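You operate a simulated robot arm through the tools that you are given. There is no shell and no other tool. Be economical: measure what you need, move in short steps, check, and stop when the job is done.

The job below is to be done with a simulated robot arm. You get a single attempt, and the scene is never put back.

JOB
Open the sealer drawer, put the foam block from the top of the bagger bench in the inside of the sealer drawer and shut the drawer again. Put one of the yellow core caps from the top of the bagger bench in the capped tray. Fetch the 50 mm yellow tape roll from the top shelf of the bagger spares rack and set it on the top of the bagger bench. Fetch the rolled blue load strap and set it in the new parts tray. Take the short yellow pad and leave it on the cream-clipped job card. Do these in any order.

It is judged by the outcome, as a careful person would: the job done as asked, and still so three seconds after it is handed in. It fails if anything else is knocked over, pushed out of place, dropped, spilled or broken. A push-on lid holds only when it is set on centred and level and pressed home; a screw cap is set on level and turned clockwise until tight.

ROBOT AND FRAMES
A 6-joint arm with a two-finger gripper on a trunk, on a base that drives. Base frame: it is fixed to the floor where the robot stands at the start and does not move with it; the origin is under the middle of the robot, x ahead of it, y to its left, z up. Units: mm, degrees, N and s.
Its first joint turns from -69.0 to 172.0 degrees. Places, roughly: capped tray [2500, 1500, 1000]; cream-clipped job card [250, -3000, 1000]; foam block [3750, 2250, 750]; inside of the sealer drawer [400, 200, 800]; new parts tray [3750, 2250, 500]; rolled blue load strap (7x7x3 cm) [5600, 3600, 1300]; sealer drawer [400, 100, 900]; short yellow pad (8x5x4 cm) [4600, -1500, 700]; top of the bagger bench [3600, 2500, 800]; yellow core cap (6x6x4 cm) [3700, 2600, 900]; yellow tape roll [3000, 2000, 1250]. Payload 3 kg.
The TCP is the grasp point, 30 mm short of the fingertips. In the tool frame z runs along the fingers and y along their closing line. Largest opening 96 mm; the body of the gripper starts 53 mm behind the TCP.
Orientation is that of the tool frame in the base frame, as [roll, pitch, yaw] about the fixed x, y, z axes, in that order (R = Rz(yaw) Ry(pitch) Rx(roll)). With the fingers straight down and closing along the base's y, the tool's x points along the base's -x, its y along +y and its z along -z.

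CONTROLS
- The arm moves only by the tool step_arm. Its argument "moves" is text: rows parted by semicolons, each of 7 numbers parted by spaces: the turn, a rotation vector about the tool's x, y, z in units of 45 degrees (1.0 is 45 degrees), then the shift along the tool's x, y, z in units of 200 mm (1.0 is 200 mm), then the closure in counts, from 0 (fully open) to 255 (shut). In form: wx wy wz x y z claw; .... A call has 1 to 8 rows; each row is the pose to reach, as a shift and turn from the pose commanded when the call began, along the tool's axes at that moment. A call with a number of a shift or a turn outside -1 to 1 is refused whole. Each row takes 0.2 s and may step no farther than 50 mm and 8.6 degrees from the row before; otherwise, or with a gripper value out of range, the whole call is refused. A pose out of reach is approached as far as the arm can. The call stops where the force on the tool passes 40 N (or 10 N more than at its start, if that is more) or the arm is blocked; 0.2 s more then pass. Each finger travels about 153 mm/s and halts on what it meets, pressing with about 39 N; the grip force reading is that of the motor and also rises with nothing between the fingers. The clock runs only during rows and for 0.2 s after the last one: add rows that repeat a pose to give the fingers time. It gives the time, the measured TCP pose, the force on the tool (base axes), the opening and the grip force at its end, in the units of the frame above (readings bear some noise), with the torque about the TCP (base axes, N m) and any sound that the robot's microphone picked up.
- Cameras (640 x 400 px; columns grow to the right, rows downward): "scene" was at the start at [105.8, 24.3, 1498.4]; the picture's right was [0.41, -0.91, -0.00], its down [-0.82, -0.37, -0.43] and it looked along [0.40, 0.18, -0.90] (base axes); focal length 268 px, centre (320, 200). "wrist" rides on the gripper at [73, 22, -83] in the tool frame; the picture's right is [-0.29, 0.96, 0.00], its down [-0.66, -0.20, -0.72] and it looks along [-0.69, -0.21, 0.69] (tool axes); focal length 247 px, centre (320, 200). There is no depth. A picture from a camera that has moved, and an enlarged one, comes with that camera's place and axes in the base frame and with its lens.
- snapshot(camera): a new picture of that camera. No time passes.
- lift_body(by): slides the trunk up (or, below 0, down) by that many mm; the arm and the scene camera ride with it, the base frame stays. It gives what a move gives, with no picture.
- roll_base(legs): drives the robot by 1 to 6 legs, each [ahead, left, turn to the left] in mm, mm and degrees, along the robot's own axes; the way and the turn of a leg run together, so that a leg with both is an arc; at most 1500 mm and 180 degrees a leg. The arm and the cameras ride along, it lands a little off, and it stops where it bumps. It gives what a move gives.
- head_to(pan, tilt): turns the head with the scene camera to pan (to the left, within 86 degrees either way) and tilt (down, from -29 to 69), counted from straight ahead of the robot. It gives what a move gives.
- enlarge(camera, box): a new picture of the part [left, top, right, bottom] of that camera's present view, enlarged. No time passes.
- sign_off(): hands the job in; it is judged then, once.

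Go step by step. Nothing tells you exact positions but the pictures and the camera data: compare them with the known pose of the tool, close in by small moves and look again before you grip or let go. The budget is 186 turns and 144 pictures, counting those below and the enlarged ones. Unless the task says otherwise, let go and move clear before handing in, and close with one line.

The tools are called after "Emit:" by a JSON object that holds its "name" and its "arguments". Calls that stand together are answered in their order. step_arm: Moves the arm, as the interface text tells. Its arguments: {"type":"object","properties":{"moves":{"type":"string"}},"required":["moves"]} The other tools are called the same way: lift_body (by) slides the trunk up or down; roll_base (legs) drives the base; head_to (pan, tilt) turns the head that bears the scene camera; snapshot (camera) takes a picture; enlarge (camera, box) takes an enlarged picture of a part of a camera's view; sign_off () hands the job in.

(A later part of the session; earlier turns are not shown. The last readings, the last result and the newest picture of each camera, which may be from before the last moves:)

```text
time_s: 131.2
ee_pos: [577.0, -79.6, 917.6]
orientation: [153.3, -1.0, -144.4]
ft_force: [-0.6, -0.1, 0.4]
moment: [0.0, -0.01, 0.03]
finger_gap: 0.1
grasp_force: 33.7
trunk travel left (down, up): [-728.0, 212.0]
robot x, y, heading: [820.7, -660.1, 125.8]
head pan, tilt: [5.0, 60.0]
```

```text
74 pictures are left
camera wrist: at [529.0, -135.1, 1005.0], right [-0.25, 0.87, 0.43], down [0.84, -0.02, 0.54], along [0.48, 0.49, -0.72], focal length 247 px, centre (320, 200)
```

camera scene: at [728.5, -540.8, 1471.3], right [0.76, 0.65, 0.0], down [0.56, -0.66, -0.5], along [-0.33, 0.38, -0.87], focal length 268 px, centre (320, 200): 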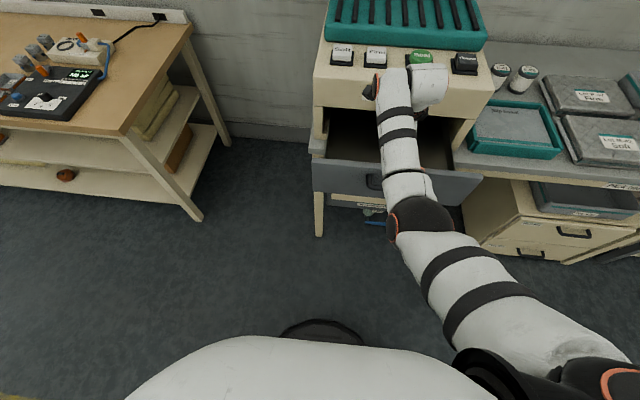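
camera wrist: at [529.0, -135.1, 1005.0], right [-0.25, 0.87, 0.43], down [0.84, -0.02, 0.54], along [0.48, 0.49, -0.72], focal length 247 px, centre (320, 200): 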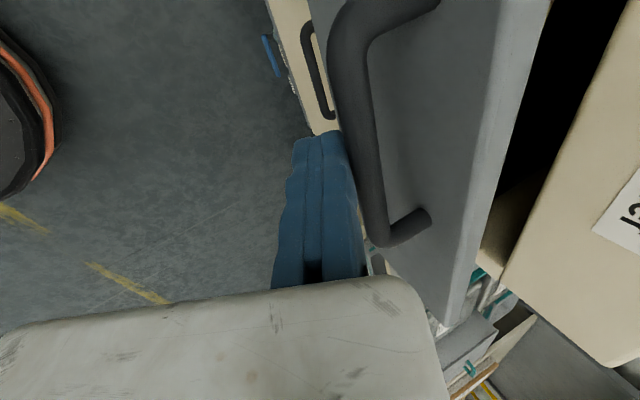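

The drawer is moving in with almost no force. I'll push the rest until it stops.

Emit:
{"name": "roll_base", "arguments": {"legs": [[70, 0, 0], [30, 0, 0], [20, 0, 0]]}}

Emit:
{"name": "snapshot", "arguments": {"camera": "wrist"}}

Emit:
{"name": "snapshot", "arguments": {"camera": "scene"}}

```text
time_s: 132.6
ee_pos: [533.6, -17.7, 914.8]
orientation: [154.5, -1.0, -144.6]
ft_force: [8.4, -11.6, 4.9]
moment: [0.16, 0.04, -0.16]
finger_gap: 0.0
grasp_force: 33.7
trunk travel left (down, up): [-728.0, 212.0]
robot x, y, heading: [774.6, -593.3, 125.6]
head pan, tilt: [5.0, 60.0]
stopped in leg 2: the force on the tool passed its limit at 58 N (the readings are from after the stop); the commanded pose is now the measured one
```

```text
73 pictures are left
camera wrist: at [483.0, -70.8, 1002.5], right [-0.25, 0.88, 0.41], down [0.83, -0.02, 0.55], along [0.49, 0.48, -0.73], focal length 247 px, centre (320, 200)
```

wrist: 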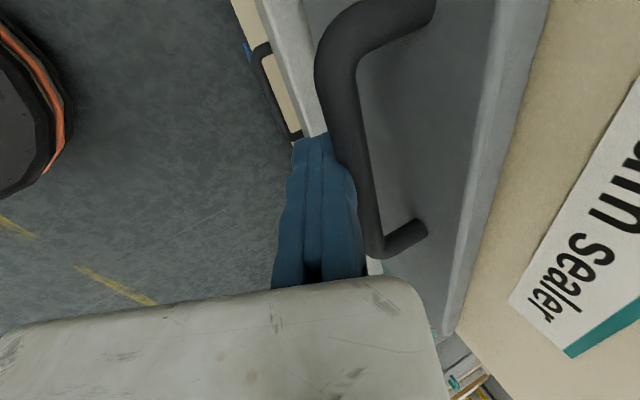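

```text
72 pictures are left
camera scene: at [701.7, -506.1, 1344.0], right [0.76, 0.65, 0.0], down [0.56, -0.65, -0.5], along [-0.33, 0.38, -0.86], focal length 268 px, centre (320, 200)
```

scene: 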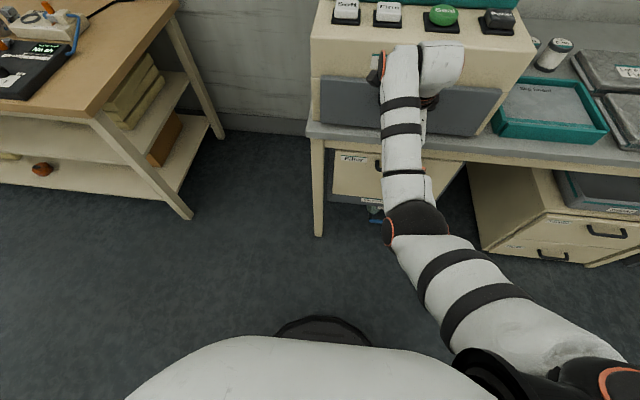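

The drawer front is flush with the sealer and it stopped hard, so it is shut. Next is the cap: I'll back off, bring the tool vertical and turn it 90° so it closes along the wall direction to grip the cap's rib.

Emit:
{"name": "roll_base", "arguments": {"legs": [[-400, 0, 0]]}}

Emit:
{"name": "step_arm", "arguments": {"moves": ".14 0 0 0 -.111 .044 100; .28 0 0 0 -.222 .088 100; .42 0 0 0 -.333 .131 100; .565 0 0 0 -.445 .175 100; .565 0 0 0 -.445 .175 100"}}

Emit:
{"name": "step_arm", "arguments": {"moves": "0 0 -.17 0 0 0 100; 0 0 -.34 0 0 0 100; 0 0 -.5 0 0 0 100; 0 0 -.67 0 0 0 100; 0 0 -.84 0 0 0 100; 0 0 -1 0 0 0 100"}}

Emit:
{"name": "step_arm", "arguments": {"moves": "0 0 -.17 0 0 0 100; 0 0 -.34 0 0 0 100; 0 0 -.5 0 0 0 100; 0 0 -.67 0 0 0 100; 0 0 -.84 0 0 0 100; 0 0 -1 0 0 0 100"}}

Emit:
{"name": "enlarge", "arguments": {"camera": "scene", "box": [220, 0, 540, 200]}}

```text
time_s: 135.1
ee_pos: [766.0, -334.4, 911.8]
orientation: [154.5, -1.0, -145.1]
ft_force: [1.1, -0.4, 0.1]
moment: [0.0, 0.0, 0.01]
finger_gap: 0.2
grasp_force: 32.9
trunk travel left (down, up): [-728.0, 212.0]
robot x, y, heading: [1006.7, -915.7, 125.4]
head pan, tilt: [5.0, 60.0]
```

```text
time_s: 136.3
ee_pos: [803.8, -386.8, 843.1]
orientation: [-179.9, -0.9, -145.1]
ft_force: [0.8, 0.3, -0.4]
moment: [0.02, 0.0, 0.0]
finger_gap: 58.5
grasp_force: 0.1
trunk travel left (down, up): [-728.0, 212.0]
robot x, y, heading: [1001.7, -915.2, 125.4]
head pan, tilt: [5.0, 60.0]
```

```text
time_s: 137.7
ee_pos: [802.7, -388.5, 842.8]
orientation: [179.3, -0.7, -100.0]
ft_force: [-0.5, 0.8, 0.4]
moment: [0.01, -0.03, -0.02]
finger_gap: 58.4
grasp_force: 0.1
trunk travel left (down, up): [-728.0, 212.0]
robot x, y, heading: [1002.1, -914.3, 125.6]
head pan, tilt: [5.0, 60.0]
```

```text
time_s: 139.1
ee_pos: [802.1, -388.9, 842.1]
orientation: [179.1, -0.1, -55.1]
ft_force: [-1.0, -0.2, 0.3]
moment: [0.03, 0.04, 0.01]
finger_gap: 58.1
grasp_force: 0.0
trunk travel left (down, up): [-728.0, 212.0]
robot x, y, heading: [1002.8, -911.8, 125.3]
head pan, tilt: [5.0, 60.0]
```

```text
2.00 times, centred on (380, 100) of scene
camera zoom: at [930.2, -822.8, 1343.3], right [0.76, 0.65, 0.0], down [0.56, -0.66, -0.5], along [-0.32, 0.38, -0.87], focal length 536 px, centre (200, 400)
```

zoom: 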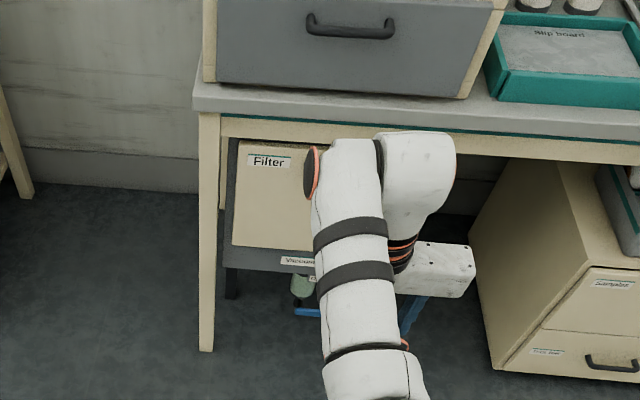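

The drawer is confirmed closed. I'll raise the trunk and drive back to the bagger bench for the cap.

Emit:
{"name": "lift_body", "arguments": {"by": 180}}

Emit:
{"name": "roll_base", "arguments": {"legs": [[0, -1400, 0.4], [0, -1400, 0.3], [0, -1300, 0], [540, 0, 0]]}}

Emit:
{"name": "snapshot", "arguments": {"camera": "wrist"}}

```text
time_s: 141.1
ee_pos: [802.6, -388.7, 1022.1]
orientation: [179.0, -0.1, -55.1]
ft_force: [0.3, -0.4, -0.3]
moment: [0.0, -0.01, 0.02]
finger_gap: 58.3
grasp_force: 0.1
trunk travel left (down, up): [-908.0, 32.0]
robot x, y, heading: [1003.1, -913.5, 125.4]
head pan, tilt: [5.0, 60.0]
```

```text
time_s: 163.3
ee_pos: [3698.1, 2459.7, 1021.5]
orientation: [179.0, -0.1, -52.9]
ft_force: [-0.1, -0.2, 0.2]
moment: [-0.02, -0.02, 0.0]
finger_gap: 58.3
grasp_force: 0.1
trunk travel left (down, up): [-908.0, 32.0]
robot x, y, heading: [3918.6, 1943.0, 127.7]
head pan, tilt: [5.0, 60.0]
```

```text
70 pictures are left
camera wrist: at [3726.8, 2389.8, 1107.3], right [-0.94, -0.34, 0.02], down [-0.23, 0.66, 0.72], along [-0.26, 0.67, -0.69], focal length 247 px, centre (320, 200)
```

wrist: 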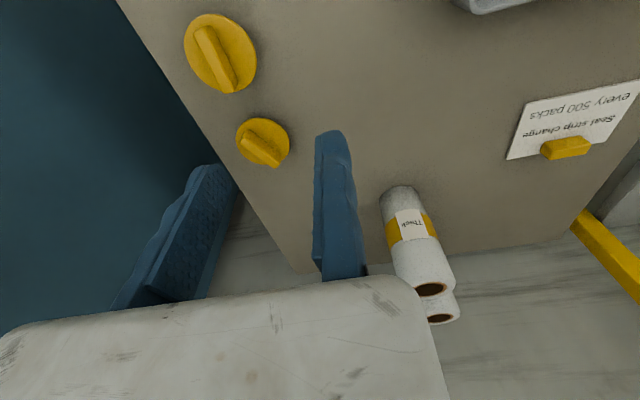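

I see both caps; the nearer one is at about (3779,2478) with its rib aligned with my tool x. I'll shift the base so the rib falls just inside the fixed jaw and lower partway.

Emit:
{"name": "roll_base", "arguments": {"legs": [[-35, -62, 0]]}}

Emit:
{"name": "lift_body", "arguments": {"by": -75}}

Emit:
{"name": "enlarge", "arguments": {"camera": "wrist", "box": [160, 0, 480, 200]}}

```text
time_s: 164.3
ee_pos: [3767.0, 2469.5, 1021.9]
orientation: [179.3, -0.1, -52.9]
ft_force: [-0.5, 0.1, -0.2]
moment: [0.04, -0.01, -0.02]
finger_gap: 58.4
grasp_force: 0.1
trunk travel left (down, up): [-908.0, 32.0]
robot x, y, heading: [3991.3, 1954.5, 127.5]
head pan, tilt: [5.0, 60.0]
```

```text
time_s: 165.4
ee_pos: [3768.6, 2470.3, 946.1]
orientation: [179.0, 0.0, -52.9]
ft_force: [-0.3, 0.4, 0.3]
moment: [0.03, 0.0, 0.0]
finger_gap: 58.6
grasp_force: 0.1
trunk travel left (down, up): [-833.0, 107.0]
robot x, y, heading: [3992.9, 1952.8, 127.3]
head pan, tilt: [5.0, 60.0]
```

```text
2.00 times, centred on (320, 100) of wrist
camera zoom: at [3796.7, 2399.4, 1032.1], right [-0.94, -0.34, 0.02], down [-0.23, 0.66, 0.72], along [-0.26, 0.67, -0.69], focal length 494 px, centre (320, 400)
```

zoom: 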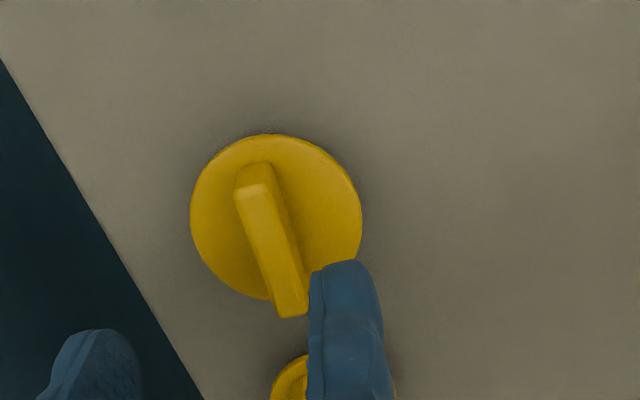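

The rib sits 14 mm inside the fixed jaw and is centred. I'll descend to z≈901 and grip the rib.

Emit:
{"name": "step_arm", "arguments": {"moves": "0 0 .09 0 0 .1 100; 0 0 .09 0 0 .2 100; 0 0 .09 0 0 .225 100; 0 0 .09 0 0 .225 150; 0 0 .09 0 0 .225 220; 0 0 .09 0 0 .225 230"}}

Emit:
{"name": "enlarge", "arguments": {"camera": "wrist", "box": [160, 50, 480, 250]}}

```text
time_s: 166.8
ee_pos: [3768.0, 2469.0, 902.1]
orientation: [179.1, -0.1, -57.0]
ft_force: [0.1, -0.2, 0.4]
moment: [0.0, 0.03, 0.01]
finger_gap: 10.7
grasp_force: 25.1
trunk travel left (down, up): [-833.0, 107.0]
robot x, y, heading: [3990.1, 1953.2, 127.5]
head pan, tilt: [5.0, 60.0]
```

```text
2.00 times, centred on (320, 150) of wrist
camera zoom: at [3790.7, 2397.0, 987.0], right [-0.96, -0.28, 0.02], down [-0.18, 0.67, 0.72], along [-0.21, 0.69, -0.7], focal length 494 px, centre (320, 300)
```

zoom: 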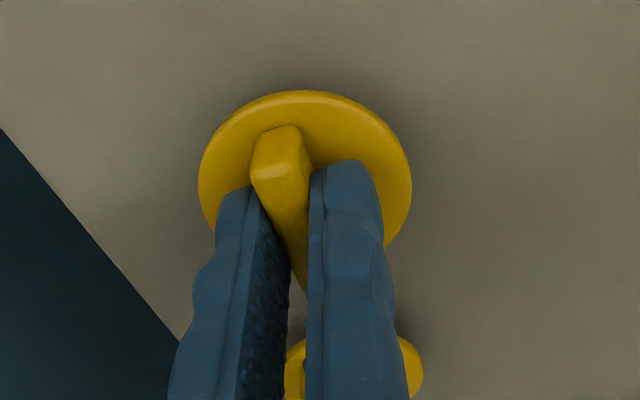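

The rib is between the fingers; I'll tighten fully, lift and check the cap comes with it.

Emit:
{"name": "step_arm", "arguments": {"moves": "0 0 0 0 0 0 255; 0 0 0 0 0 0 255; 0 0 0 0 0 -.15 255; 0 0 0 0 0 -.3 255"}}

Emit:
{"name": "lift_body", "arguments": {"by": 100}}

Emit:
{"name": "snapshot", "arguments": {"camera": "wrist"}}

```text
time_s: 167.8
ee_pos: [3769.1, 2470.1, 963.0]
orientation: [179.0, -0.2, -56.9]
ft_force: [-0.9, 0.1, 0.1]
moment: [0.02, 0.01, -0.02]
finger_gap: 10.2
grasp_force: 38.7
trunk travel left (down, up): [-833.0, 107.0]
robot x, y, heading: [3990.1, 1954.6, 127.5]
head pan, tilt: [5.0, 60.0]
```

```text
time_s: 169.2
ee_pos: [3768.3, 2471.2, 1061.8]
orientation: [179.0, -0.1, -57.0]
ft_force: [0.5, 0.1, 0.1]
moment: [-0.01, -0.01, -0.02]
finger_gap: 10.3
grasp_force: 39.3
trunk travel left (down, up): [-933.0, 7.0]
robot x, y, heading: [3991.2, 1953.2, 127.5]
head pan, tilt: [5.0, 60.0]
```

```text
67 pictures are left
camera wrist: at [3791.4, 2399.0, 1147.4], right [-0.96, -0.28, 0.02], down [-0.18, 0.67, 0.72], along [-0.21, 0.69, -0.7], focal length 247 px, centre (320, 200)
```

wrist: 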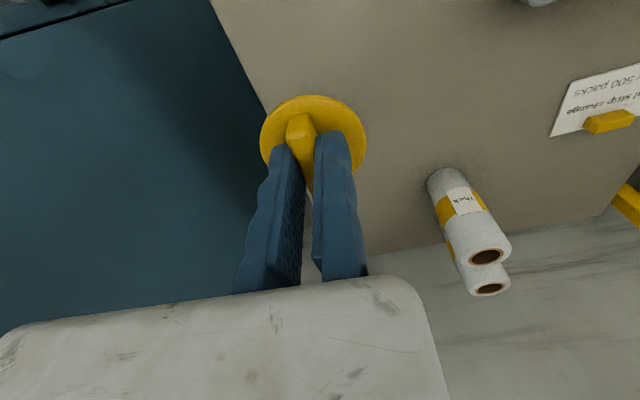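

The cap is lifted cleanly. I'll back off and drive left to the capped tray on the feed supplies bench.

Emit:
{"name": "roll_base", "arguments": {"legs": [[-560, 0, 0], [0, 1480, 0]]}}

Emit:
{"name": "head_to", "arguments": {"pan": 0, "tilt": 35}}

Emit:
{"name": "snapshot", "arguments": {"camera": "scene"}}

```text
time_s: 179.3
ee_pos: [2929.2, 1143.5, 1063.9]
orientation: [179.1, -0.1, -57.6]
ft_force: [-0.4, 0.9, -0.5]
moment: [-0.02, 0.01, 0.0]
finger_gap: 10.4
grasp_force: 39.0
trunk travel left (down, up): [-933.0, 7.0]
robot x, y, heading: [3144.4, 620.9, 126.7]
head pan, tilt: [5.0, 60.0]
```

```text
time_s: 180.2
ee_pos: [2927.9, 1142.2, 1062.2]
orientation: [179.0, 0.0, -57.6]
ft_force: [-0.1, 0.3, -0.2]
moment: [0.02, 0.02, -0.01]
finger_gap: 10.5
grasp_force: 38.6
trunk travel left (down, up): [-933.0, 7.0]
robot x, y, heading: [3145.2, 624.4, 127.1]
head pan, tilt: [0.0, 35.0]
```

```text
66 pictures are left
camera scene: at [3060.2, 732.8, 1582.5], right [0.8, 0.6, 0.0], down [0.34, -0.46, -0.82], along [-0.49, 0.65, -0.57], focal length 268 px, centre (320, 200)
```

scene: 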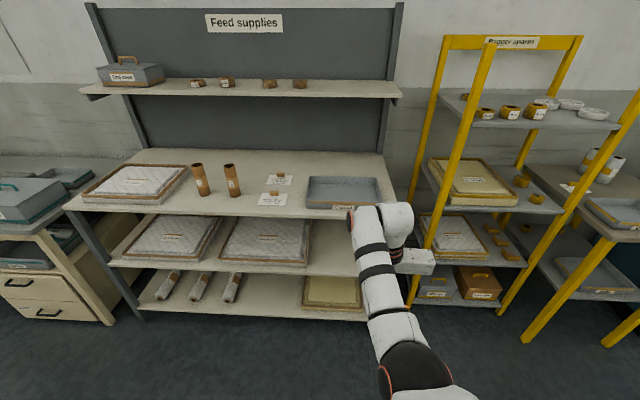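

The tray interior centre comes out near (2549,1577) at z≈946; I'll aim for its front half to stay clear of the shelf above. I'll drive most of the way and check with the wrist camera.

Emit:
{"name": "roll_base", "arguments": {"legs": [[0, 46, 0], [470, 0, 0]]}}

Emit:
{"name": "snapshot", "arguments": {"camera": "wrist"}}

```text
time_s: 183.5
ee_pos: [2607.6, 1487.6, 1062.2]
orientation: [179.1, -0.1, -57.3]
ft_force: [-0.1, 0.2, 0.0]
moment: [0.03, -0.01, 0.01]
finger_gap: 10.3
grasp_force: 39.2
trunk travel left (down, up): [-933.0, 7.0]
robot x, y, heading: [2824.4, 967.8, 127.2]
head pan, tilt: [0.0, 35.0]
```

```text
65 pictures are left
camera wrist: at [2630.3, 1414.9, 1147.9], right [-0.96, -0.27, 0.02], down [-0.18, 0.67, 0.72], along [-0.2, 0.69, -0.7], focal length 247 px, centre (320, 200)
```

wrist: 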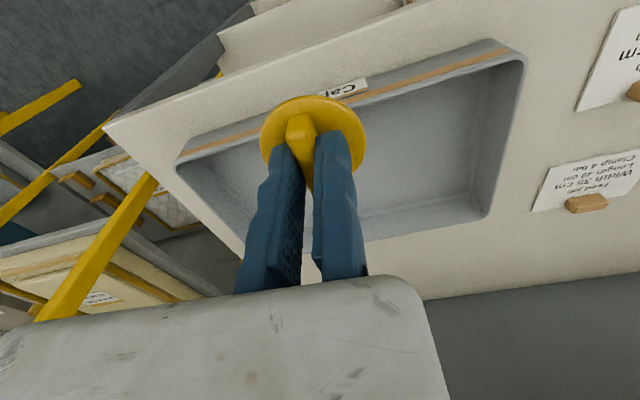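

The target spot is inside the tray as seen from the wrist. I'll roll in 79 mm and lower toward the tray floor.

Emit:
{"name": "roll_base", "arguments": {"legs": [[79, 0, 0]]}}

Emit:
{"name": "lift_body", "arguments": {"by": -52}}

Emit:
{"name": "snapshot", "arguments": {"camera": "wrist"}}

```text
time_s: 184.5
ee_pos: [2563.9, 1547.8, 1064.5]
orientation: [179.1, -0.1, -57.3]
ft_force: [-0.1, 0.0, 0.4]
moment: [-0.02, 0.0, 0.01]
finger_gap: 10.4
grasp_force: 38.6
trunk travel left (down, up): [-933.0, 7.0]
robot x, y, heading: [2781.6, 1030.1, 127.3]
head pan, tilt: [0.0, 35.0]
```

```text
time_s: 185.5
ee_pos: [2561.2, 1548.0, 1010.7]
orientation: [179.0, -0.2, -57.4]
ft_force: [0.0, -0.8, -0.8]
moment: [-0.01, -0.01, 0.01]
finger_gap: 10.4
grasp_force: 38.8
trunk travel left (down, up): [-881.0, 59.0]
robot x, y, heading: [2783.3, 1029.3, 126.7]
head pan, tilt: [0.0, 35.0]
```

```text
64 pictures are left
camera wrist: at [2583.9, 1476.5, 1095.8], right [-0.96, -0.27, 0.02], down [-0.18, 0.67, 0.72], along [-0.2, 0.69, -0.7], focal length 247 px, centre (320, 200)
```

wrist: 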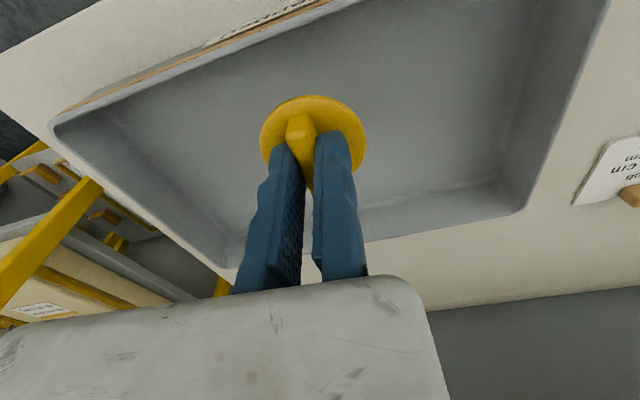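

The cap is well inside the tray walls. I'll lower slowly until it touches.

Emit:
{"name": "step_arm", "arguments": {"moves": "0 0 0 0 0 .02 255; 0 0 0 0 0 .04 255; 0 0 0 0 0 .055 255; 0 0 0 0 0 .07 255; 0 0 0 0 0 .085 255; 0 0 0 0 0 .10 255; 0 0 0 0 0 .115 255; 0 0 0 0 0 .13 255"}}

```text
time_s: 187.3
ee_pos: [2560.2, 1548.3, 983.9]
orientation: [179.0, 0.0, -57.4]
ft_force: [0.0, 0.1, 0.1]
moment: [-0.01, 0.0, 0.01]
finger_gap: 10.5
grasp_force: 38.8
trunk travel left (down, up): [-881.0, 59.0]
robot x, y, heading: [2776.9, 1027.6, 127.1]
head pan, tilt: [0.0, 35.0]
```

There's no contact yet at cap-bottom z≈933, so the tray floor is lower. I'll continue down.

Emit:
{"name": "step_arm", "arguments": {"moves": "0 0 0 0 0 .02 255; 0 0 0 0 0 .04 255; 0 0 0 0 0 .06 255; 0 0 0 0 0 .08 255; 0 0 0 0 0 .10 255; 0 0 0 0 0 .12 255; 0 0 0 0 0 .14 255; 0 0 0 0 0 .16 255"}}

Emit:
{"name": "snapshot", "arguments": {"camera": "wrist"}}

```text
time_s: 189.1
ee_pos: [2560.8, 1547.3, 954.3]
orientation: [178.9, 0.3, -57.3]
ft_force: [0.0, -0.1, 16.8]
moment: [0.13, -0.15, 0.01]
finger_gap: 10.5
grasp_force: 39.0
trunk travel left (down, up): [-881.0, 59.0]
robot x, y, heading: [2776.2, 1034.3, 127.2]
head pan, tilt: [0.0, 35.0]
```

```text
63 pictures are left
camera wrist: at [2583.1, 1475.1, 1039.9], right [-0.96, -0.27, 0.02], down [-0.17, 0.67, 0.72], along [-0.21, 0.69, -0.69], focal length 247 px, centre (320, 200)
```

wrist: 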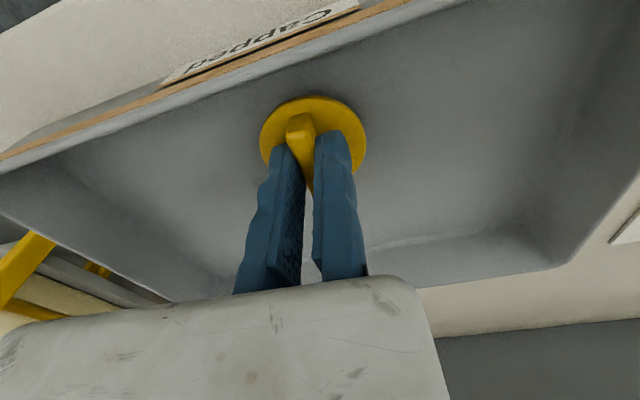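

16.8 N upward means the cap rests on the tray floor. I'll open, rise and look.

Emit:
{"name": "step_arm", "arguments": {"moves": "0 0 0 0 0 -.01 200; 0 0 0 0 0 -.01 170; 0 0 0 0 .01 -.01 150; 0 0 0 0 .01 -.2 150; 0 0 0 0 .01 -.4 150; 0 0 0 0 .01 -.55 150"}}

Emit:
{"name": "snapshot", "arguments": {"camera": "wrist"}}

```text
time_s: 190.5
ee_pos: [2559.4, 1548.1, 1061.4]
orientation: [178.9, -0.2, -57.5]
ft_force: [0.3, -0.3, 0.9]
moment: [0.03, -0.01, -0.01]
finger_gap: 39.3
grasp_force: 0.0
trunk travel left (down, up): [-881.0, 59.0]
robot x, y, heading: [2779.3, 1030.5, 127.3]
head pan, tilt: [0.0, 35.0]
```

```text
62 pictures are left
camera wrist: at [2580.7, 1475.4, 1147.2], right [-0.96, -0.27, 0.02], down [-0.18, 0.67, 0.72], along [-0.2, 0.69, -0.7], focal length 247 px, centre (320, 200)
```

wrist: 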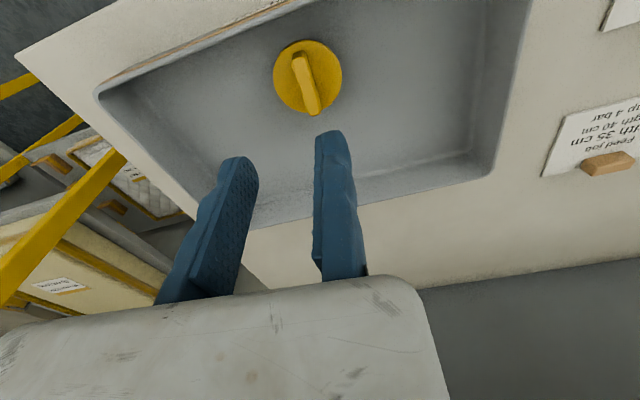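

The cap stands in the capped tray. Next is the tape roll near (3103,2026,1275): I'll back off, move in front of the rack, and swing the tool to horizontal about the wrist.

Emit:
{"name": "roll_base", "arguments": {"legs": [[-550, 0, 0], [0, -690, -1]]}}

Emit:
{"name": "step_arm", "arguments": {"moves": "0 -.17 0 -.13 0 -.02 0; 0 -.34 0 -.26 0 -.05 0; 0 -.5 0 -.38 0 -.09 0; 0 -.67 0 -.5 0 -.14 0; 0 -.84 0 -.61 0 -.21 0; 0 -1 0 -.707 0 -.293 0"}}

Emit:
{"name": "step_arm", "arguments": {"moves": "0 -.17 0 -.13 0 -.02 0; 0 -.34 0 -.26 0 -.05 0; 0 -.5 0 -.38 0 -.09 0; 0 -.67 0 -.5 0 -.14 0; 0 -.84 0 -.61 0 -.21 0; 0 -1 0 -.707 0 -.293 0"}}

Emit:
{"name": "head_to", "arguments": {"pan": 10, "tilt": 15}}

Emit:
{"name": "snapshot", "arguments": {"camera": "scene"}}

Emit:
{"name": "snapshot", "arguments": {"camera": "wrist"}}

```text
time_s: 197.1
ee_pos: [3469.6, 1535.8, 1061.8]
orientation: [179.0, -0.2, -59.0]
ft_force: [-0.5, -0.1, 0.2]
moment: [0.0, 0.0, 0.0]
finger_gap: 39.5
grasp_force: 0.2
trunk travel left (down, up): [-881.0, 59.0]
robot x, y, heading: [3673.1, 1015.2, 125.3]
head pan, tilt: [0.0, 35.0]
```

```text
time_s: 198.5
ee_pos: [3398.8, 1660.0, 1121.0]
orientation: [178.6, 44.9, -59.9]
ft_force: [0.2, 0.6, -0.2]
moment: [0.0, 0.0, 0.04]
finger_gap: 96.2
grasp_force: 0.0
trunk travel left (down, up): [-881.0, 59.0]
robot x, y, heading: [3676.8, 1013.1, 125.6]
head pan, tilt: [0.0, 35.0]
```

```text
time_s: 199.9
ee_pos: [3368.6, 1711.4, 1261.9]
orientation: [89.8, 89.0, -149.0]
ft_force: [0.4, -0.3, 0.4]
moment: [0.01, -0.02, -0.02]
finger_gap: 96.0
grasp_force: 0.1
trunk travel left (down, up): [-881.0, 59.0]
robot x, y, heading: [3678.6, 1017.0, 125.8]
head pan, tilt: [0.0, 35.0]
```

```text
time_s: 200.7
ee_pos: [3368.4, 1710.7, 1262.0]
orientation: [99.2, 89.0, -139.8]
ft_force: [0.3, -0.2, 0.2]
moment: [0.0, 0.01, 0.0]
finger_gap: 95.9
grasp_force: 0.1
trunk travel left (down, up): [-881.0, 59.0]
robot x, y, heading: [3673.9, 1016.0, 125.5]
head pan, tilt: [10.0, 15.0]
```

```text
61 pictures are left
camera scene: at [3578.8, 1118.9, 1562.5], right [0.7, 0.71, 0.0], down [0.19, -0.18, -0.97], along [-0.69, 0.68, -0.26], focal length 268 px, centre (320, 200)
```

scene: 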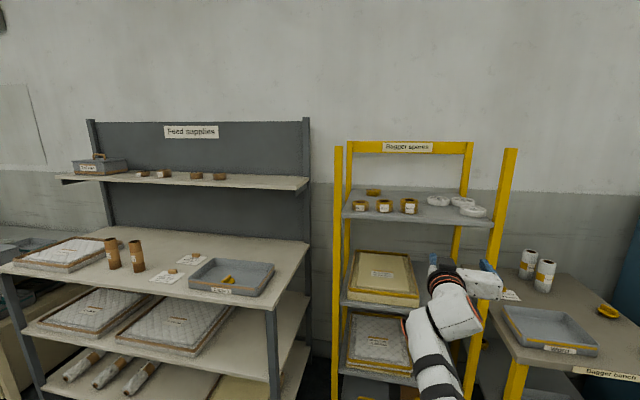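

```text
60 pictures are left
camera wrist: at [3390.7, 1628.1, 1190.6], right [-0.82, -0.49, 0.31], down [0.56, -0.51, 0.66], along [-0.16, 0.71, 0.69], focal length 247 px, centre (320, 200)
```

wrist: 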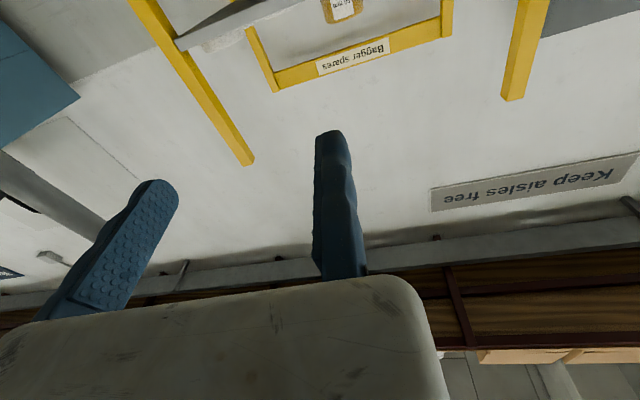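

The tool is now horizontal. I'll enlarge the shelf to measure the roll and its neighbours.

Emit:
{"name": "enlarge", "arguments": {"camera": "scene", "box": [335, 175, 505, 245]}}

```text
3.76 times, centred on (420, 210) of scene
camera zoom: at [3578.8, 1118.9, 1562.5], right [0.7, 0.71, 0.0], down [0.19, -0.18, -0.97], along [-0.69, 0.68, -0.26], focal length 1008 px, centre (-56, 162)
```

zoom: 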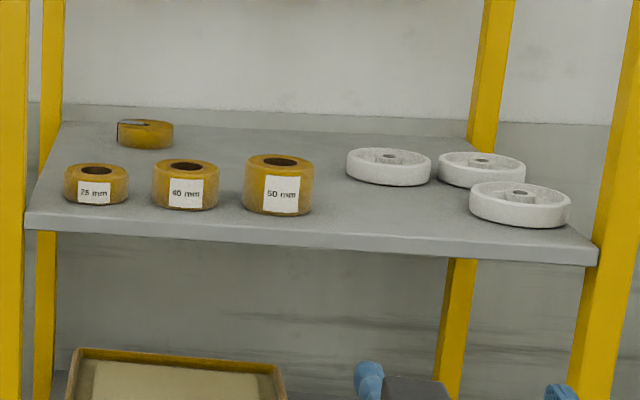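

The roll reads "50 mm", about 70 mm across, centred near (3098,2090,1262), with 25 mm to its left neighbour. I'll raise the trunk and set the tool 35° below horizontal so the gripper clears the shelf edge.

Emit:
{"name": "lift_body", "arguments": {"by": 56}}

Emit:
{"name": "step_arm", "arguments": {"moves": "0 .156 0 .052 0 -.076 0; 0 .312 0 .104 0 -.152 0; 0 .468 0 .156 0 -.228 0; 0 .624 0 .208 0 -.304 0; 0 .78 0 .26 0 -.38 0; 0 .78 0 .26 0 -.38 0"}}

Emit:
{"name": "snapshot", "arguments": {"camera": "wrist"}}

```text
time_s: 201.7
ee_pos: [3367.9, 1711.2, 1317.1]
orientation: [98.2, 89.0, -140.7]
ft_force: [0.1, -0.2, 0.1]
moment: [0.03, 0.0, -0.03]
finger_gap: 96.4
grasp_force: 0.0
trunk travel left (down, up): [-937.0, 3.0]
robot x, y, heading: [3672.8, 1011.8, 125.4]
head pan, tilt: [10.0, 15.0]
```

```text
time_s: 203.1
ee_pos: [3407.5, 1645.1, 1267.7]
orientation: [178.3, 54.7, -60.5]
ft_force: [0.4, 0.0, -0.2]
moment: [-0.01, -0.03, 0.03]
finger_gap: 95.9
grasp_force: 0.0
trunk travel left (down, up): [-937.0, 3.0]
robot x, y, heading: [3675.5, 1014.8, 125.3]
head pan, tilt: [10.0, 15.0]
```

```text
58 pictures are left
camera wrist: at [3444.8, 1539.0, 1257.0], right [-0.9, -0.35, 0.26], down [0.3, -0.06, 0.95], along [-0.31, 0.94, 0.16], focal length 247 px, centre (320, 200)
```

wrist: 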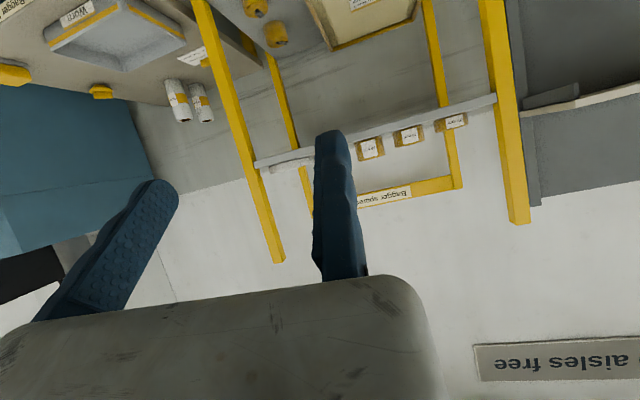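

The pose was reached; the roll triangulates again to about (3092,2096,1262). I'll trim the tool yaw to match the rack, then drive in partway and check.

Emit:
{"name": "step_arm", "arguments": {"moves": "-.118 0 -.083 0 0 0 0; -.118 0 -.083 0 0 0 0"}}

Emit:
{"name": "roll_base", "arguments": {"legs": [[0, 40, 0], [400, 0, 0]]}}

Emit:
{"name": "snapshot", "arguments": {"camera": "wrist"}}

Emit:
{"name": "head_to", "arguments": {"pan": 0, "tilt": 20}}

Emit:
{"name": "enlarge", "arguments": {"camera": "scene", "box": [200, 120, 440, 270]}}

```text
time_s: 203.7
ee_pos: [3407.1, 1644.3, 1267.2]
orientation: [178.3, 54.9, -53.9]
ft_force: [-0.4, -0.2, 0.7]
moment: [0.02, -0.02, 0.0]
finger_gap: 96.1
grasp_force: 0.1
trunk travel left (down, up): [-937.0, 3.0]
robot x, y, heading: [3675.0, 1014.1, 125.2]
head pan, tilt: [10.0, 15.0]
```

```text
time_s: 206.6
ee_pos: [3139.9, 1945.1, 1268.3]
orientation: [178.3, 54.9, -53.8]
ft_force: [0.0, -0.4, -0.3]
moment: [-0.03, -0.01, 0.02]
finger_gap: 96.0
grasp_force: 0.1
trunk travel left (down, up): [-937.0, 3.0]
robot x, y, heading: [3407.7, 1317.2, 125.5]
head pan, tilt: [10.0, 15.0]
```

```text
57 pictures are left
camera wrist: at [3188.7, 1845.7, 1257.4], right [-0.86, -0.45, 0.26], down [0.3, -0.03, 0.95], along [-0.42, 0.89, 0.17], focal length 247 px, centre (320, 200)
```

wrist: 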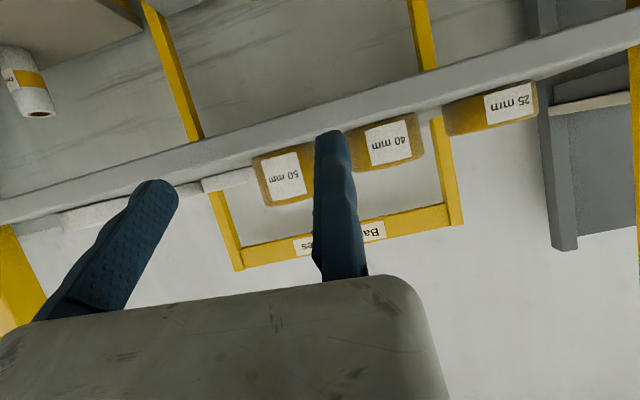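

```text
time_s: 207.4
ee_pos: [3137.3, 1948.4, 1266.6]
orientation: [178.2, 55.0, -53.8]
ft_force: [-0.4, 0.4, -0.2]
moment: [0.0, 0.0, -0.01]
finger_gap: 95.9
grasp_force: 0.0
trunk travel left (down, up): [-937.0, 3.0]
robot x, y, heading: [3408.5, 1315.1, 125.5]
head pan, tilt: [0.0, 20.0]
```

```text
2.67 times, centred on (320, 195) of scene
camera zoom: at [3323.8, 1432.5, 1610.4], right [0.81, 0.58, 0.0], down [0.2, -0.28, -0.94], along [-0.55, 0.76, -0.34], focal length 714 px, centre (320, 213)
```

zoom: 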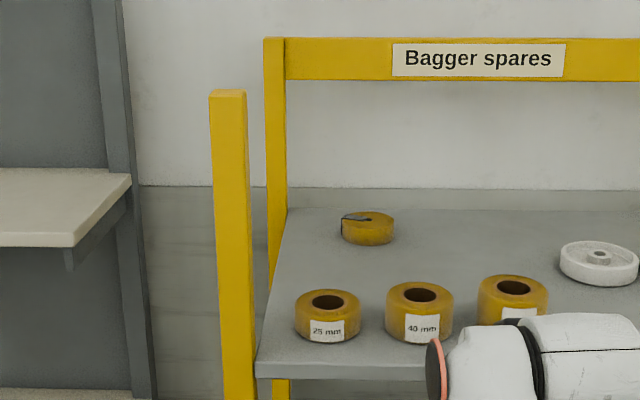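

The roll sits between the jaws and the fixed jaw points into the gap beside the 40 mm roll. I'll shift 8 mm right, raise 5 mm and go in.

Emit:
{"name": "step_arm", "arguments": {"moves": "0 0 0 -.02 0 -.014 0; 0 0 0 -.02 0 -.014 0"}}

Emit:
{"name": "roll_base", "arguments": {"legs": [[75, -8, 0]]}}

Emit:
{"name": "snapshot", "arguments": {"camera": "wrist"}}

Emit:
{"name": "enlarge", "arguments": {"camera": "scene", "box": [220, 170, 460, 320]}}

```text
time_s: 208.0
ee_pos: [3138.2, 1946.9, 1270.9]
orientation: [178.2, 55.0, -53.8]
ft_force: [0.6, 0.6, 0.1]
moment: [-0.04, -0.01, -0.03]
finger_gap: 95.9
grasp_force: 0.0
trunk travel left (down, up): [-937.0, 3.0]
robot x, y, heading: [3411.3, 1315.2, 125.2]
head pan, tilt: [0.0, 20.0]
```

```text
time_s: 209.0
ee_pos: [3103.4, 2009.9, 1273.4]
orientation: [178.2, 54.9, -53.8]
ft_force: [0.2, -0.5, 0.3]
moment: [0.01, -0.02, 0.0]
finger_gap: 96.2
grasp_force: 0.0
trunk travel left (down, up): [-937.0, 3.0]
robot x, y, heading: [3368.5, 1376.7, 125.5]
head pan, tilt: [0.0, 20.0]
```

```text
55 pictures are left
camera wrist: at [3153.4, 1909.3, 1262.6], right [-0.86, -0.45, 0.26], down [0.3, -0.03, 0.95], along [-0.42, 0.89, 0.17], focal length 247 px, centre (320, 200)
```

wrist: 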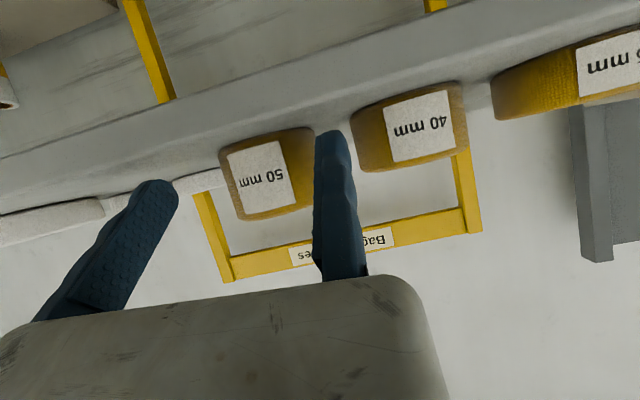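

```text
2.67 times, centred on (340, 245) of scene
camera zoom: at [3289.2, 1494.4, 1610.7], right [0.81, 0.58, 0.0], down [0.2, -0.28, -0.94], along [-0.55, 0.76, -0.34], focal length 714 px, centre (267, 80)
```

zoom: 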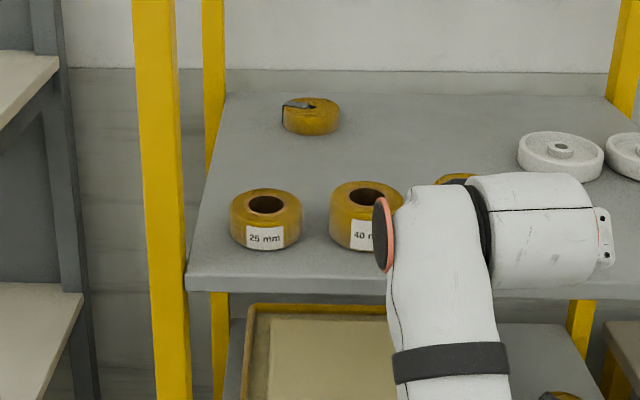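

The jaw tip is entering the gap; shifting 6 mm more to the right will centre it. I'll drive the last 69 mm.

Emit:
{"name": "roll_base", "arguments": {"legs": [[20, -6, 0], [49, 0, 0]]}}

Emit:
{"name": "snapshot", "arguments": {"camera": "wrist"}}

```text
time_s: 210.3
ee_pos: [3070.4, 2066.5, 1274.5]
orientation: [178.2, 55.0, -53.8]
ft_force: [0.0, -0.8, 0.2]
moment: [0.01, -0.01, -0.02]
finger_gap: 96.0
grasp_force: 0.1
trunk travel left (down, up): [-937.0, 3.0]
robot x, y, heading: [3334.5, 1440.5, 125.6]
head pan, tilt: [0.0, 20.0]
```

```text
53 pictures are left
camera wrist: at [3120.2, 1966.5, 1263.8], right [-0.86, -0.45, 0.26], down [0.31, -0.04, 0.95], along [-0.42, 0.89, 0.17], focal length 247 px, centre (320, 200)
```

wrist: 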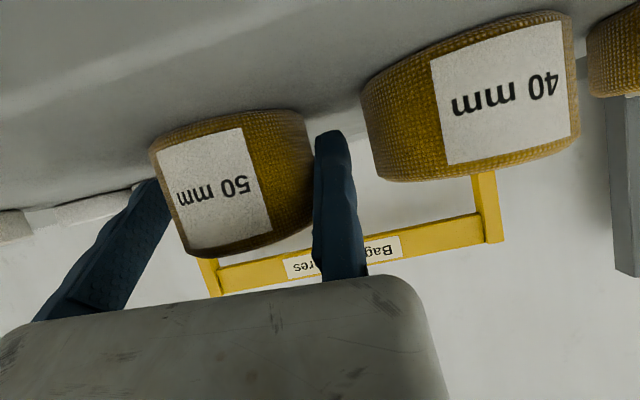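

The roll sits between the jaws, clear of its neighbour. I'll close on it and lift slightly.

Emit:
{"name": "step_arm", "arguments": {"moves": "0 0 0 0 0 0 40; 0 0 0 0 0 0 70; 0 0 0 0 0 0 100; 0 0 0 0 0 0 120; 0 0 0 0 0 0 120"}}

Emit:
{"name": "snapshot", "arguments": {"camera": "wrist"}}

```text
time_s: 211.5
ee_pos: [3068.7, 2071.3, 1273.1]
orientation: [178.2, 54.9, -53.9]
ft_force: [0.0, 1.6, 2.9]
moment: [0.13, -0.15, 0.09]
finger_gap: 68.5
grasp_force: 38.7
trunk travel left (down, up): [-937.0, 3.0]
robot x, y, heading: [3334.8, 1436.5, 125.2]
head pan, tilt: [0.0, 20.0]
```

```text
52 pictures are left
camera wrist: at [3117.4, 1970.4, 1261.7], right [-0.86, -0.45, 0.26], down [0.3, -0.03, 0.95], along [-0.42, 0.89, 0.16], focal length 247 px, centre (320, 200)
```

wrist: 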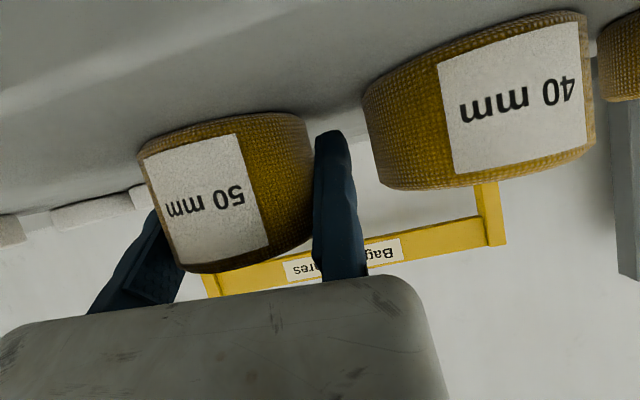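

Gripped at 68.5 mm. I'll lift 50 mm, then reverse out of the rack.

Emit:
{"name": "step_arm", "arguments": {"moves": "0 0 0 -.07 0 -.048 130; 0 0 0 -.14 0 -.096 130; 0 0 0 -.2 0 -.143 130; 0 0 0 -.2 0 -.143 130"}}

Emit:
{"name": "roll_base", "arguments": {"legs": [[-450, 0, 0]]}}

Emit:
{"name": "snapshot", "arguments": {"camera": "wrist"}}

```text
time_s: 212.5
ee_pos: [3068.3, 2071.9, 1320.6]
orientation: [178.2, 54.9, -53.9]
ft_force: [0.3, 0.1, -1.3]
moment: [-0.02, 0.03, -0.02]
finger_gap: 68.4
grasp_force: 39.0
trunk travel left (down, up): [-937.0, 3.0]
robot x, y, heading: [3335.0, 1437.8, 125.5]
head pan, tilt: [0.0, 20.0]
```

```text
time_s: 215.2
ee_pos: [3334.2, 1700.4, 1321.2]
orientation: [178.2, 54.7, -54.2]
ft_force: [-0.1, -0.4, -0.8]
moment: [-0.03, 0.0, 0.02]
finger_gap: 68.3
grasp_force: 39.1
trunk travel left (down, up): [-937.0, 3.0]
robot x, y, heading: [3600.0, 1066.6, 125.3]
head pan, tilt: [0.0, 20.0]
```

```text
51 pictures are left
camera wrist: at [3384.0, 1599.8, 1310.1], right [-0.86, -0.44, 0.26], down [0.3, -0.03, 0.95], along [-0.41, 0.9, 0.16], focal length 247 px, centre (320, 200)
```

wrist: 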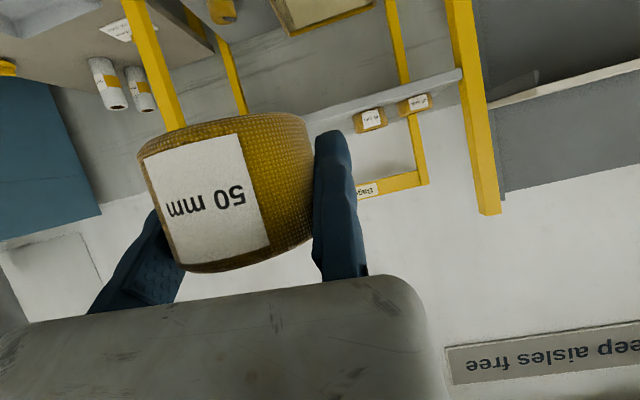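

The roll is in hand, still upright. I'll drive right to the bagger bench, lower the trunk while outside the bench edge, then look at the free spot where the foam block stood.

Emit:
{"name": "roll_base", "arguments": {"legs": [[0, -680, 0]]}}

Emit:
{"name": "lift_body", "arguments": {"by": -345}}

Emit:
{"name": "head_to", "arguments": {"pan": -5, "tilt": 35}}

Emit:
{"name": "snapshot", "arguments": {"camera": "scene"}}

```text
time_s: 219.0
ee_pos: [3874.7, 2089.4, 1320.9]
orientation: [178.2, 54.8, -53.3]
ft_force: [-0.2, 0.7, 0.0]
moment: [0.04, -0.01, 0.01]
finger_gap: 68.3
grasp_force: 38.3
trunk travel left (down, up): [-937.0, 3.0]
robot x, y, heading: [4148.3, 1461.9, 126.0]
head pan, tilt: [0.0, 20.0]
```

```text
time_s: 222.4
ee_pos: [3875.5, 2090.0, 976.0]
orientation: [178.1, 54.9, -53.4]
ft_force: [0.1, -0.1, -0.4]
moment: [-0.02, 0.03, 0.01]
finger_gap: 68.3
grasp_force: 39.0
trunk travel left (down, up): [-592.0, 348.0]
robot x, y, heading: [4149.9, 1461.3, 126.2]
head pan, tilt: [0.0, 20.0]
```

```text
time_s: 223.1
ee_pos: [3874.0, 2090.5, 976.7]
orientation: [178.1, 54.8, -53.4]
ft_force: [-0.3, -0.9, -0.4]
moment: [0.01, -0.01, 0.0]
finger_gap: 68.4
grasp_force: 38.9
trunk travel left (down, up): [-592.0, 348.0]
robot x, y, heading: [4150.0, 1458.5, 126.2]
head pan, tilt: [-5.0, 35.0]
```

```text
50 pictures are left
camera scene: at [4074.1, 1577.3, 1241.6], right [0.86, 0.52, 0.0], down [0.3, -0.49, -0.82], along [-0.42, 0.7, -0.57], focal length 268 px, centre (320, 200)
```

scene: 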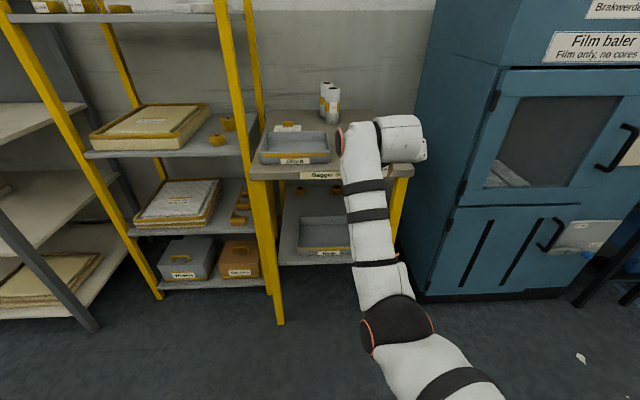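

The bench spot between the "Worn" tray and the yellow block is free. I'll move to t≈4381 for the fixed jaw, about 110 mm in from the bench edge, and check from the wrist.

Emit:
{"name": "roll_base", "arguments": {"legs": [[0, -18, 0], [280, 0, 0]]}}

Emit:
{"name": "snapshot", "arguments": {"camera": "wrist"}}

Emit:
{"name": "head_to", "arguments": {"pan": 5, "tilt": 55}}

Emit:
{"name": "snapshot", "arguments": {"camera": "scene"}}

```text
time_s: 225.5
ee_pos: [3721.5, 2324.5, 976.4]
orientation: [178.3, 54.7, -53.0]
ft_force: [-0.6, 0.8, -0.8]
moment: [-0.02, 0.02, -0.02]
finger_gap: 68.2
grasp_force: 39.1
trunk travel left (down, up): [-592.0, 348.0]
robot x, y, heading: [3997.7, 1700.5, 126.3]
head pan, tilt: [-5.0, 35.0]
```

```text
49 pictures are left
camera wrist: at [3773.0, 2224.2, 965.4], right [-0.85, -0.46, 0.26], down [0.3, -0.03, 0.95], along [-0.43, 0.89, 0.16], focal length 247 px, centre (320, 200)
```

wrist: 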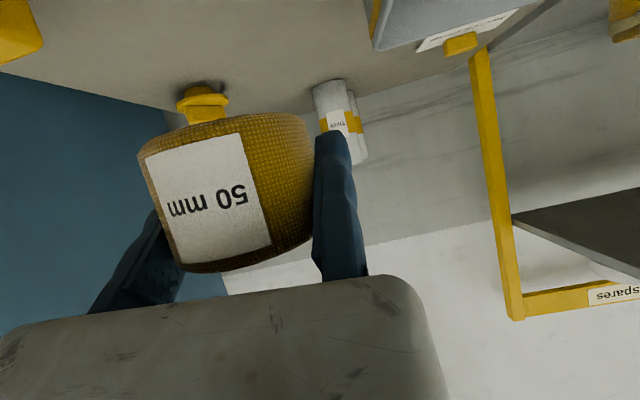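

```text
time_s: 226.3
ee_pos: [3722.5, 2323.6, 975.2]
orientation: [178.2, 54.8, -53.0]
ft_force: [-0.2, -0.4, 0.3]
moment: [0.01, -0.01, 0.01]
finger_gap: 68.3
grasp_force: 38.9
trunk travel left (down, up): [-592.0, 348.0]
robot x, y, heading: [3998.5, 1695.2, 126.4]
head pan, tilt: [5.0, 55.0]
```

```text
48 pictures are left
camera scene: at [3922.3, 1790.4, 1213.4], right [0.75, 0.66, 0.0], down [0.54, -0.61, -0.57], along [-0.38, 0.43, -0.82], focal length 268 px, centre (320, 200)
```

scene: 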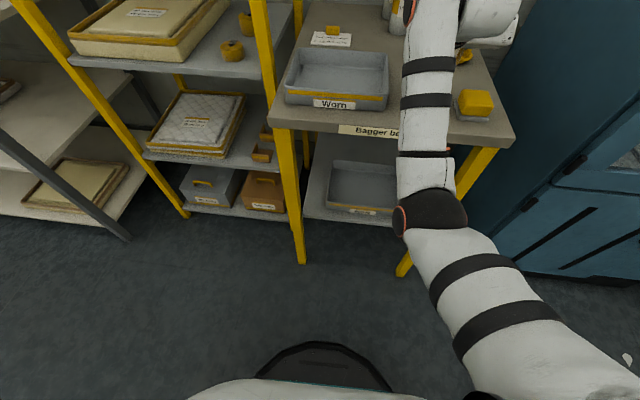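

The spot below is clear of the tray, block and cap. I'll lower 80 mm with the trunk, then feel for the bench with the arm.

Emit:
{"name": "lift_body", "arguments": {"by": -78}}

Emit:
{"name": "step_arm", "arguments": {"moves": "0 0 0 .016 0 .0115 130; 0 0 0 .033 0 .023 130; 0 0 0 .049 0 .0345 130; 0 0 0 .065 0 .046 130; 0 0 0 .082 0 .0575 130; 0 0 0 .098 0 .069 130"}}

Emit:
{"name": "snapshot", "arguments": {"camera": "wrist"}}

```text
time_s: 227.4
ee_pos: [3721.8, 2323.0, 897.5]
orientation: [178.2, 54.8, -53.1]
ft_force: [-0.3, -0.6, -0.7]
moment: [-0.01, 0.01, -0.02]
finger_gap: 68.3
grasp_force: 38.9
trunk travel left (down, up): [-514.0, 426.0]
robot x, y, heading: [4001.0, 1698.0, 126.3]
head pan, tilt: [5.0, 55.0]
```

```text
time_s: 228.8
ee_pos: [3723.2, 2321.6, 881.8]
orientation: [178.6, 55.8, -52.7]
ft_force: [-8.0, 15.8, 35.4]
moment: [0.5, -1.78, 0.91]
finger_gap: 68.4
grasp_force: 38.9
trunk travel left (down, up): [-514.0, 426.0]
robot x, y, heading: [4000.9, 1697.3, 126.6]
head pan, tilt: [5.0, 55.0]
```

```text
47 pictures are left
camera wrist: at [3773.9, 2222.1, 869.9], right [-0.85, -0.46, 0.26], down [0.31, -0.04, 0.95], along [-0.43, 0.89, 0.18], focal length 247 px, centre (320, 200)
```

wrist: 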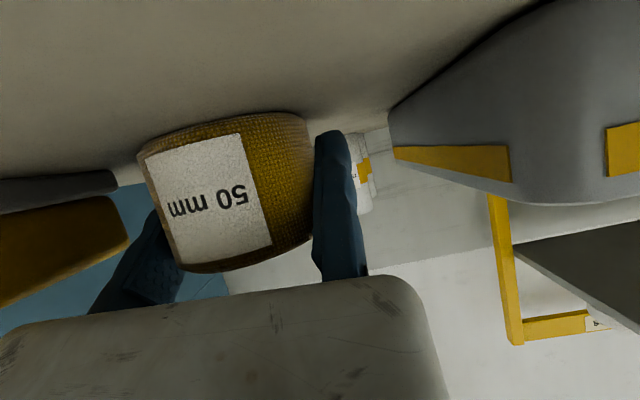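

The roll is on the bench. I'll ease up, open 10 mm and withdraw straight back along the tool.

Emit:
{"name": "step_arm", "arguments": {"moves": "0 0 0 -.012 0 -.009 120; 0 0 0 -.012 0 -.009 70; 0 0 0 -.012 .015 -.009 48; 0 0 0 -.012 .015 -.009 44; 0 0 0 -.03 .015 -.2 44; 0 0 0 -.05 .015 -.4 44; 0 0 0 -.07 .015 -.6 44"}}

Emit:
{"name": "snapshot", "arguments": {"camera": "wrist"}}

```text
time_s: 230.4
ee_pos: [3776.8, 2249.9, 955.4]
orientation: [178.2, 54.8, -53.0]
ft_force: [-0.8, 0.1, 0.2]
moment: [0.0, 0.03, -0.02]
finger_gap: 79.4
grasp_force: 0.0
trunk travel left (down, up): [-514.0, 426.0]
robot x, y, heading: [4003.4, 1697.7, 126.4]
head pan, tilt: [5.0, 55.0]
```

```text
46 pictures are left
camera wrist: at [3827.8, 2150.3, 945.2], right [-0.85, -0.46, 0.26], down [0.3, -0.03, 0.95], along [-0.43, 0.89, 0.16], focal length 247 px, centre (320, 200)
```

wrist: 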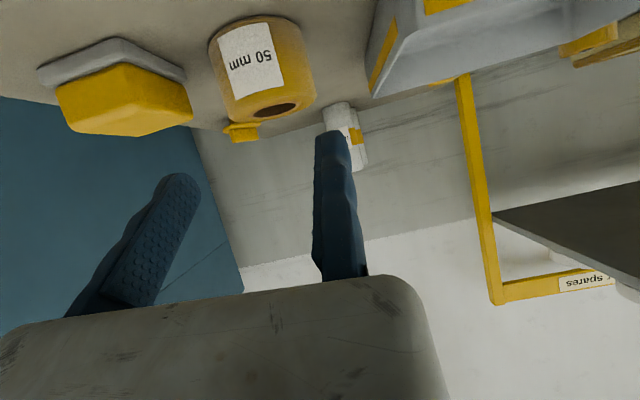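

The tape roll stands on the bagger bench. Next, the strap near (5600,3600,1300): I'll back off, raise the trunk and drive along to look.

Emit:
{"name": "roll_base", "arguments": {"legs": [[-480, 0, 0], [0, -1500, 0], [0, -450, 0]]}}

Emit:
{"name": "lift_body", "arguments": {"by": 420}}

Emit:
{"name": "head_to", "arguments": {"pan": -5, "tilt": 15}}

Emit:
{"name": "snapshot", "arguments": {"camera": "scene"}}

```text
time_s: 242.7
ee_pos: [5625.6, 3032.2, 955.0]
orientation: [178.2, 54.8, -52.9]
ft_force: [0.0, -0.5, 0.0]
moment: [0.02, 0.01, 0.03]
finger_gap: 79.6
grasp_force: 0.1
trunk travel left (down, up): [-514.0, 426.0]
robot x, y, heading: [5854.2, 2478.4, 126.7]
head pan, tilt: [5.0, 55.0]
```

```text
refused: 420 is not a number from -400 to 400
```

```text
time_s: 243.7
ee_pos: [5625.5, 3031.6, 955.6]
orientation: [178.2, 54.8, -52.7]
ft_force: [-0.2, 0.1, -0.1]
moment: [0.04, -0.02, -0.01]
finger_gap: 79.5
grasp_force: 0.0
trunk travel left (down, up): [-514.0, 426.0]
robot x, y, heading: [5855.2, 2479.7, 126.9]
head pan, tilt: [-5.0, 15.0]
```

```text
45 pictures are left
camera scene: at [5773.4, 2597.1, 1195.5], right [0.85, 0.53, 0.0], down [0.14, -0.22, -0.97], along [-0.51, 0.82, -0.26], focal length 268 px, centre (320, 200)
```

scene: 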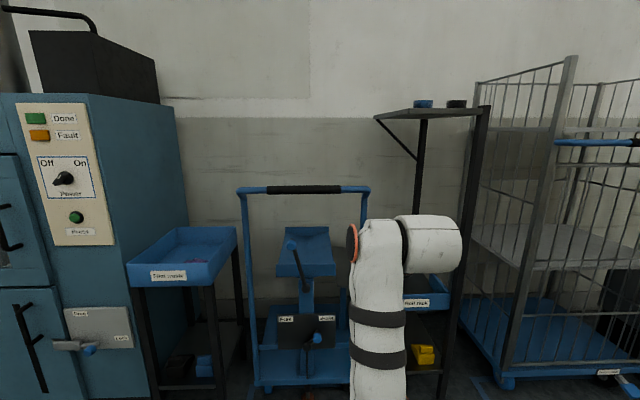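

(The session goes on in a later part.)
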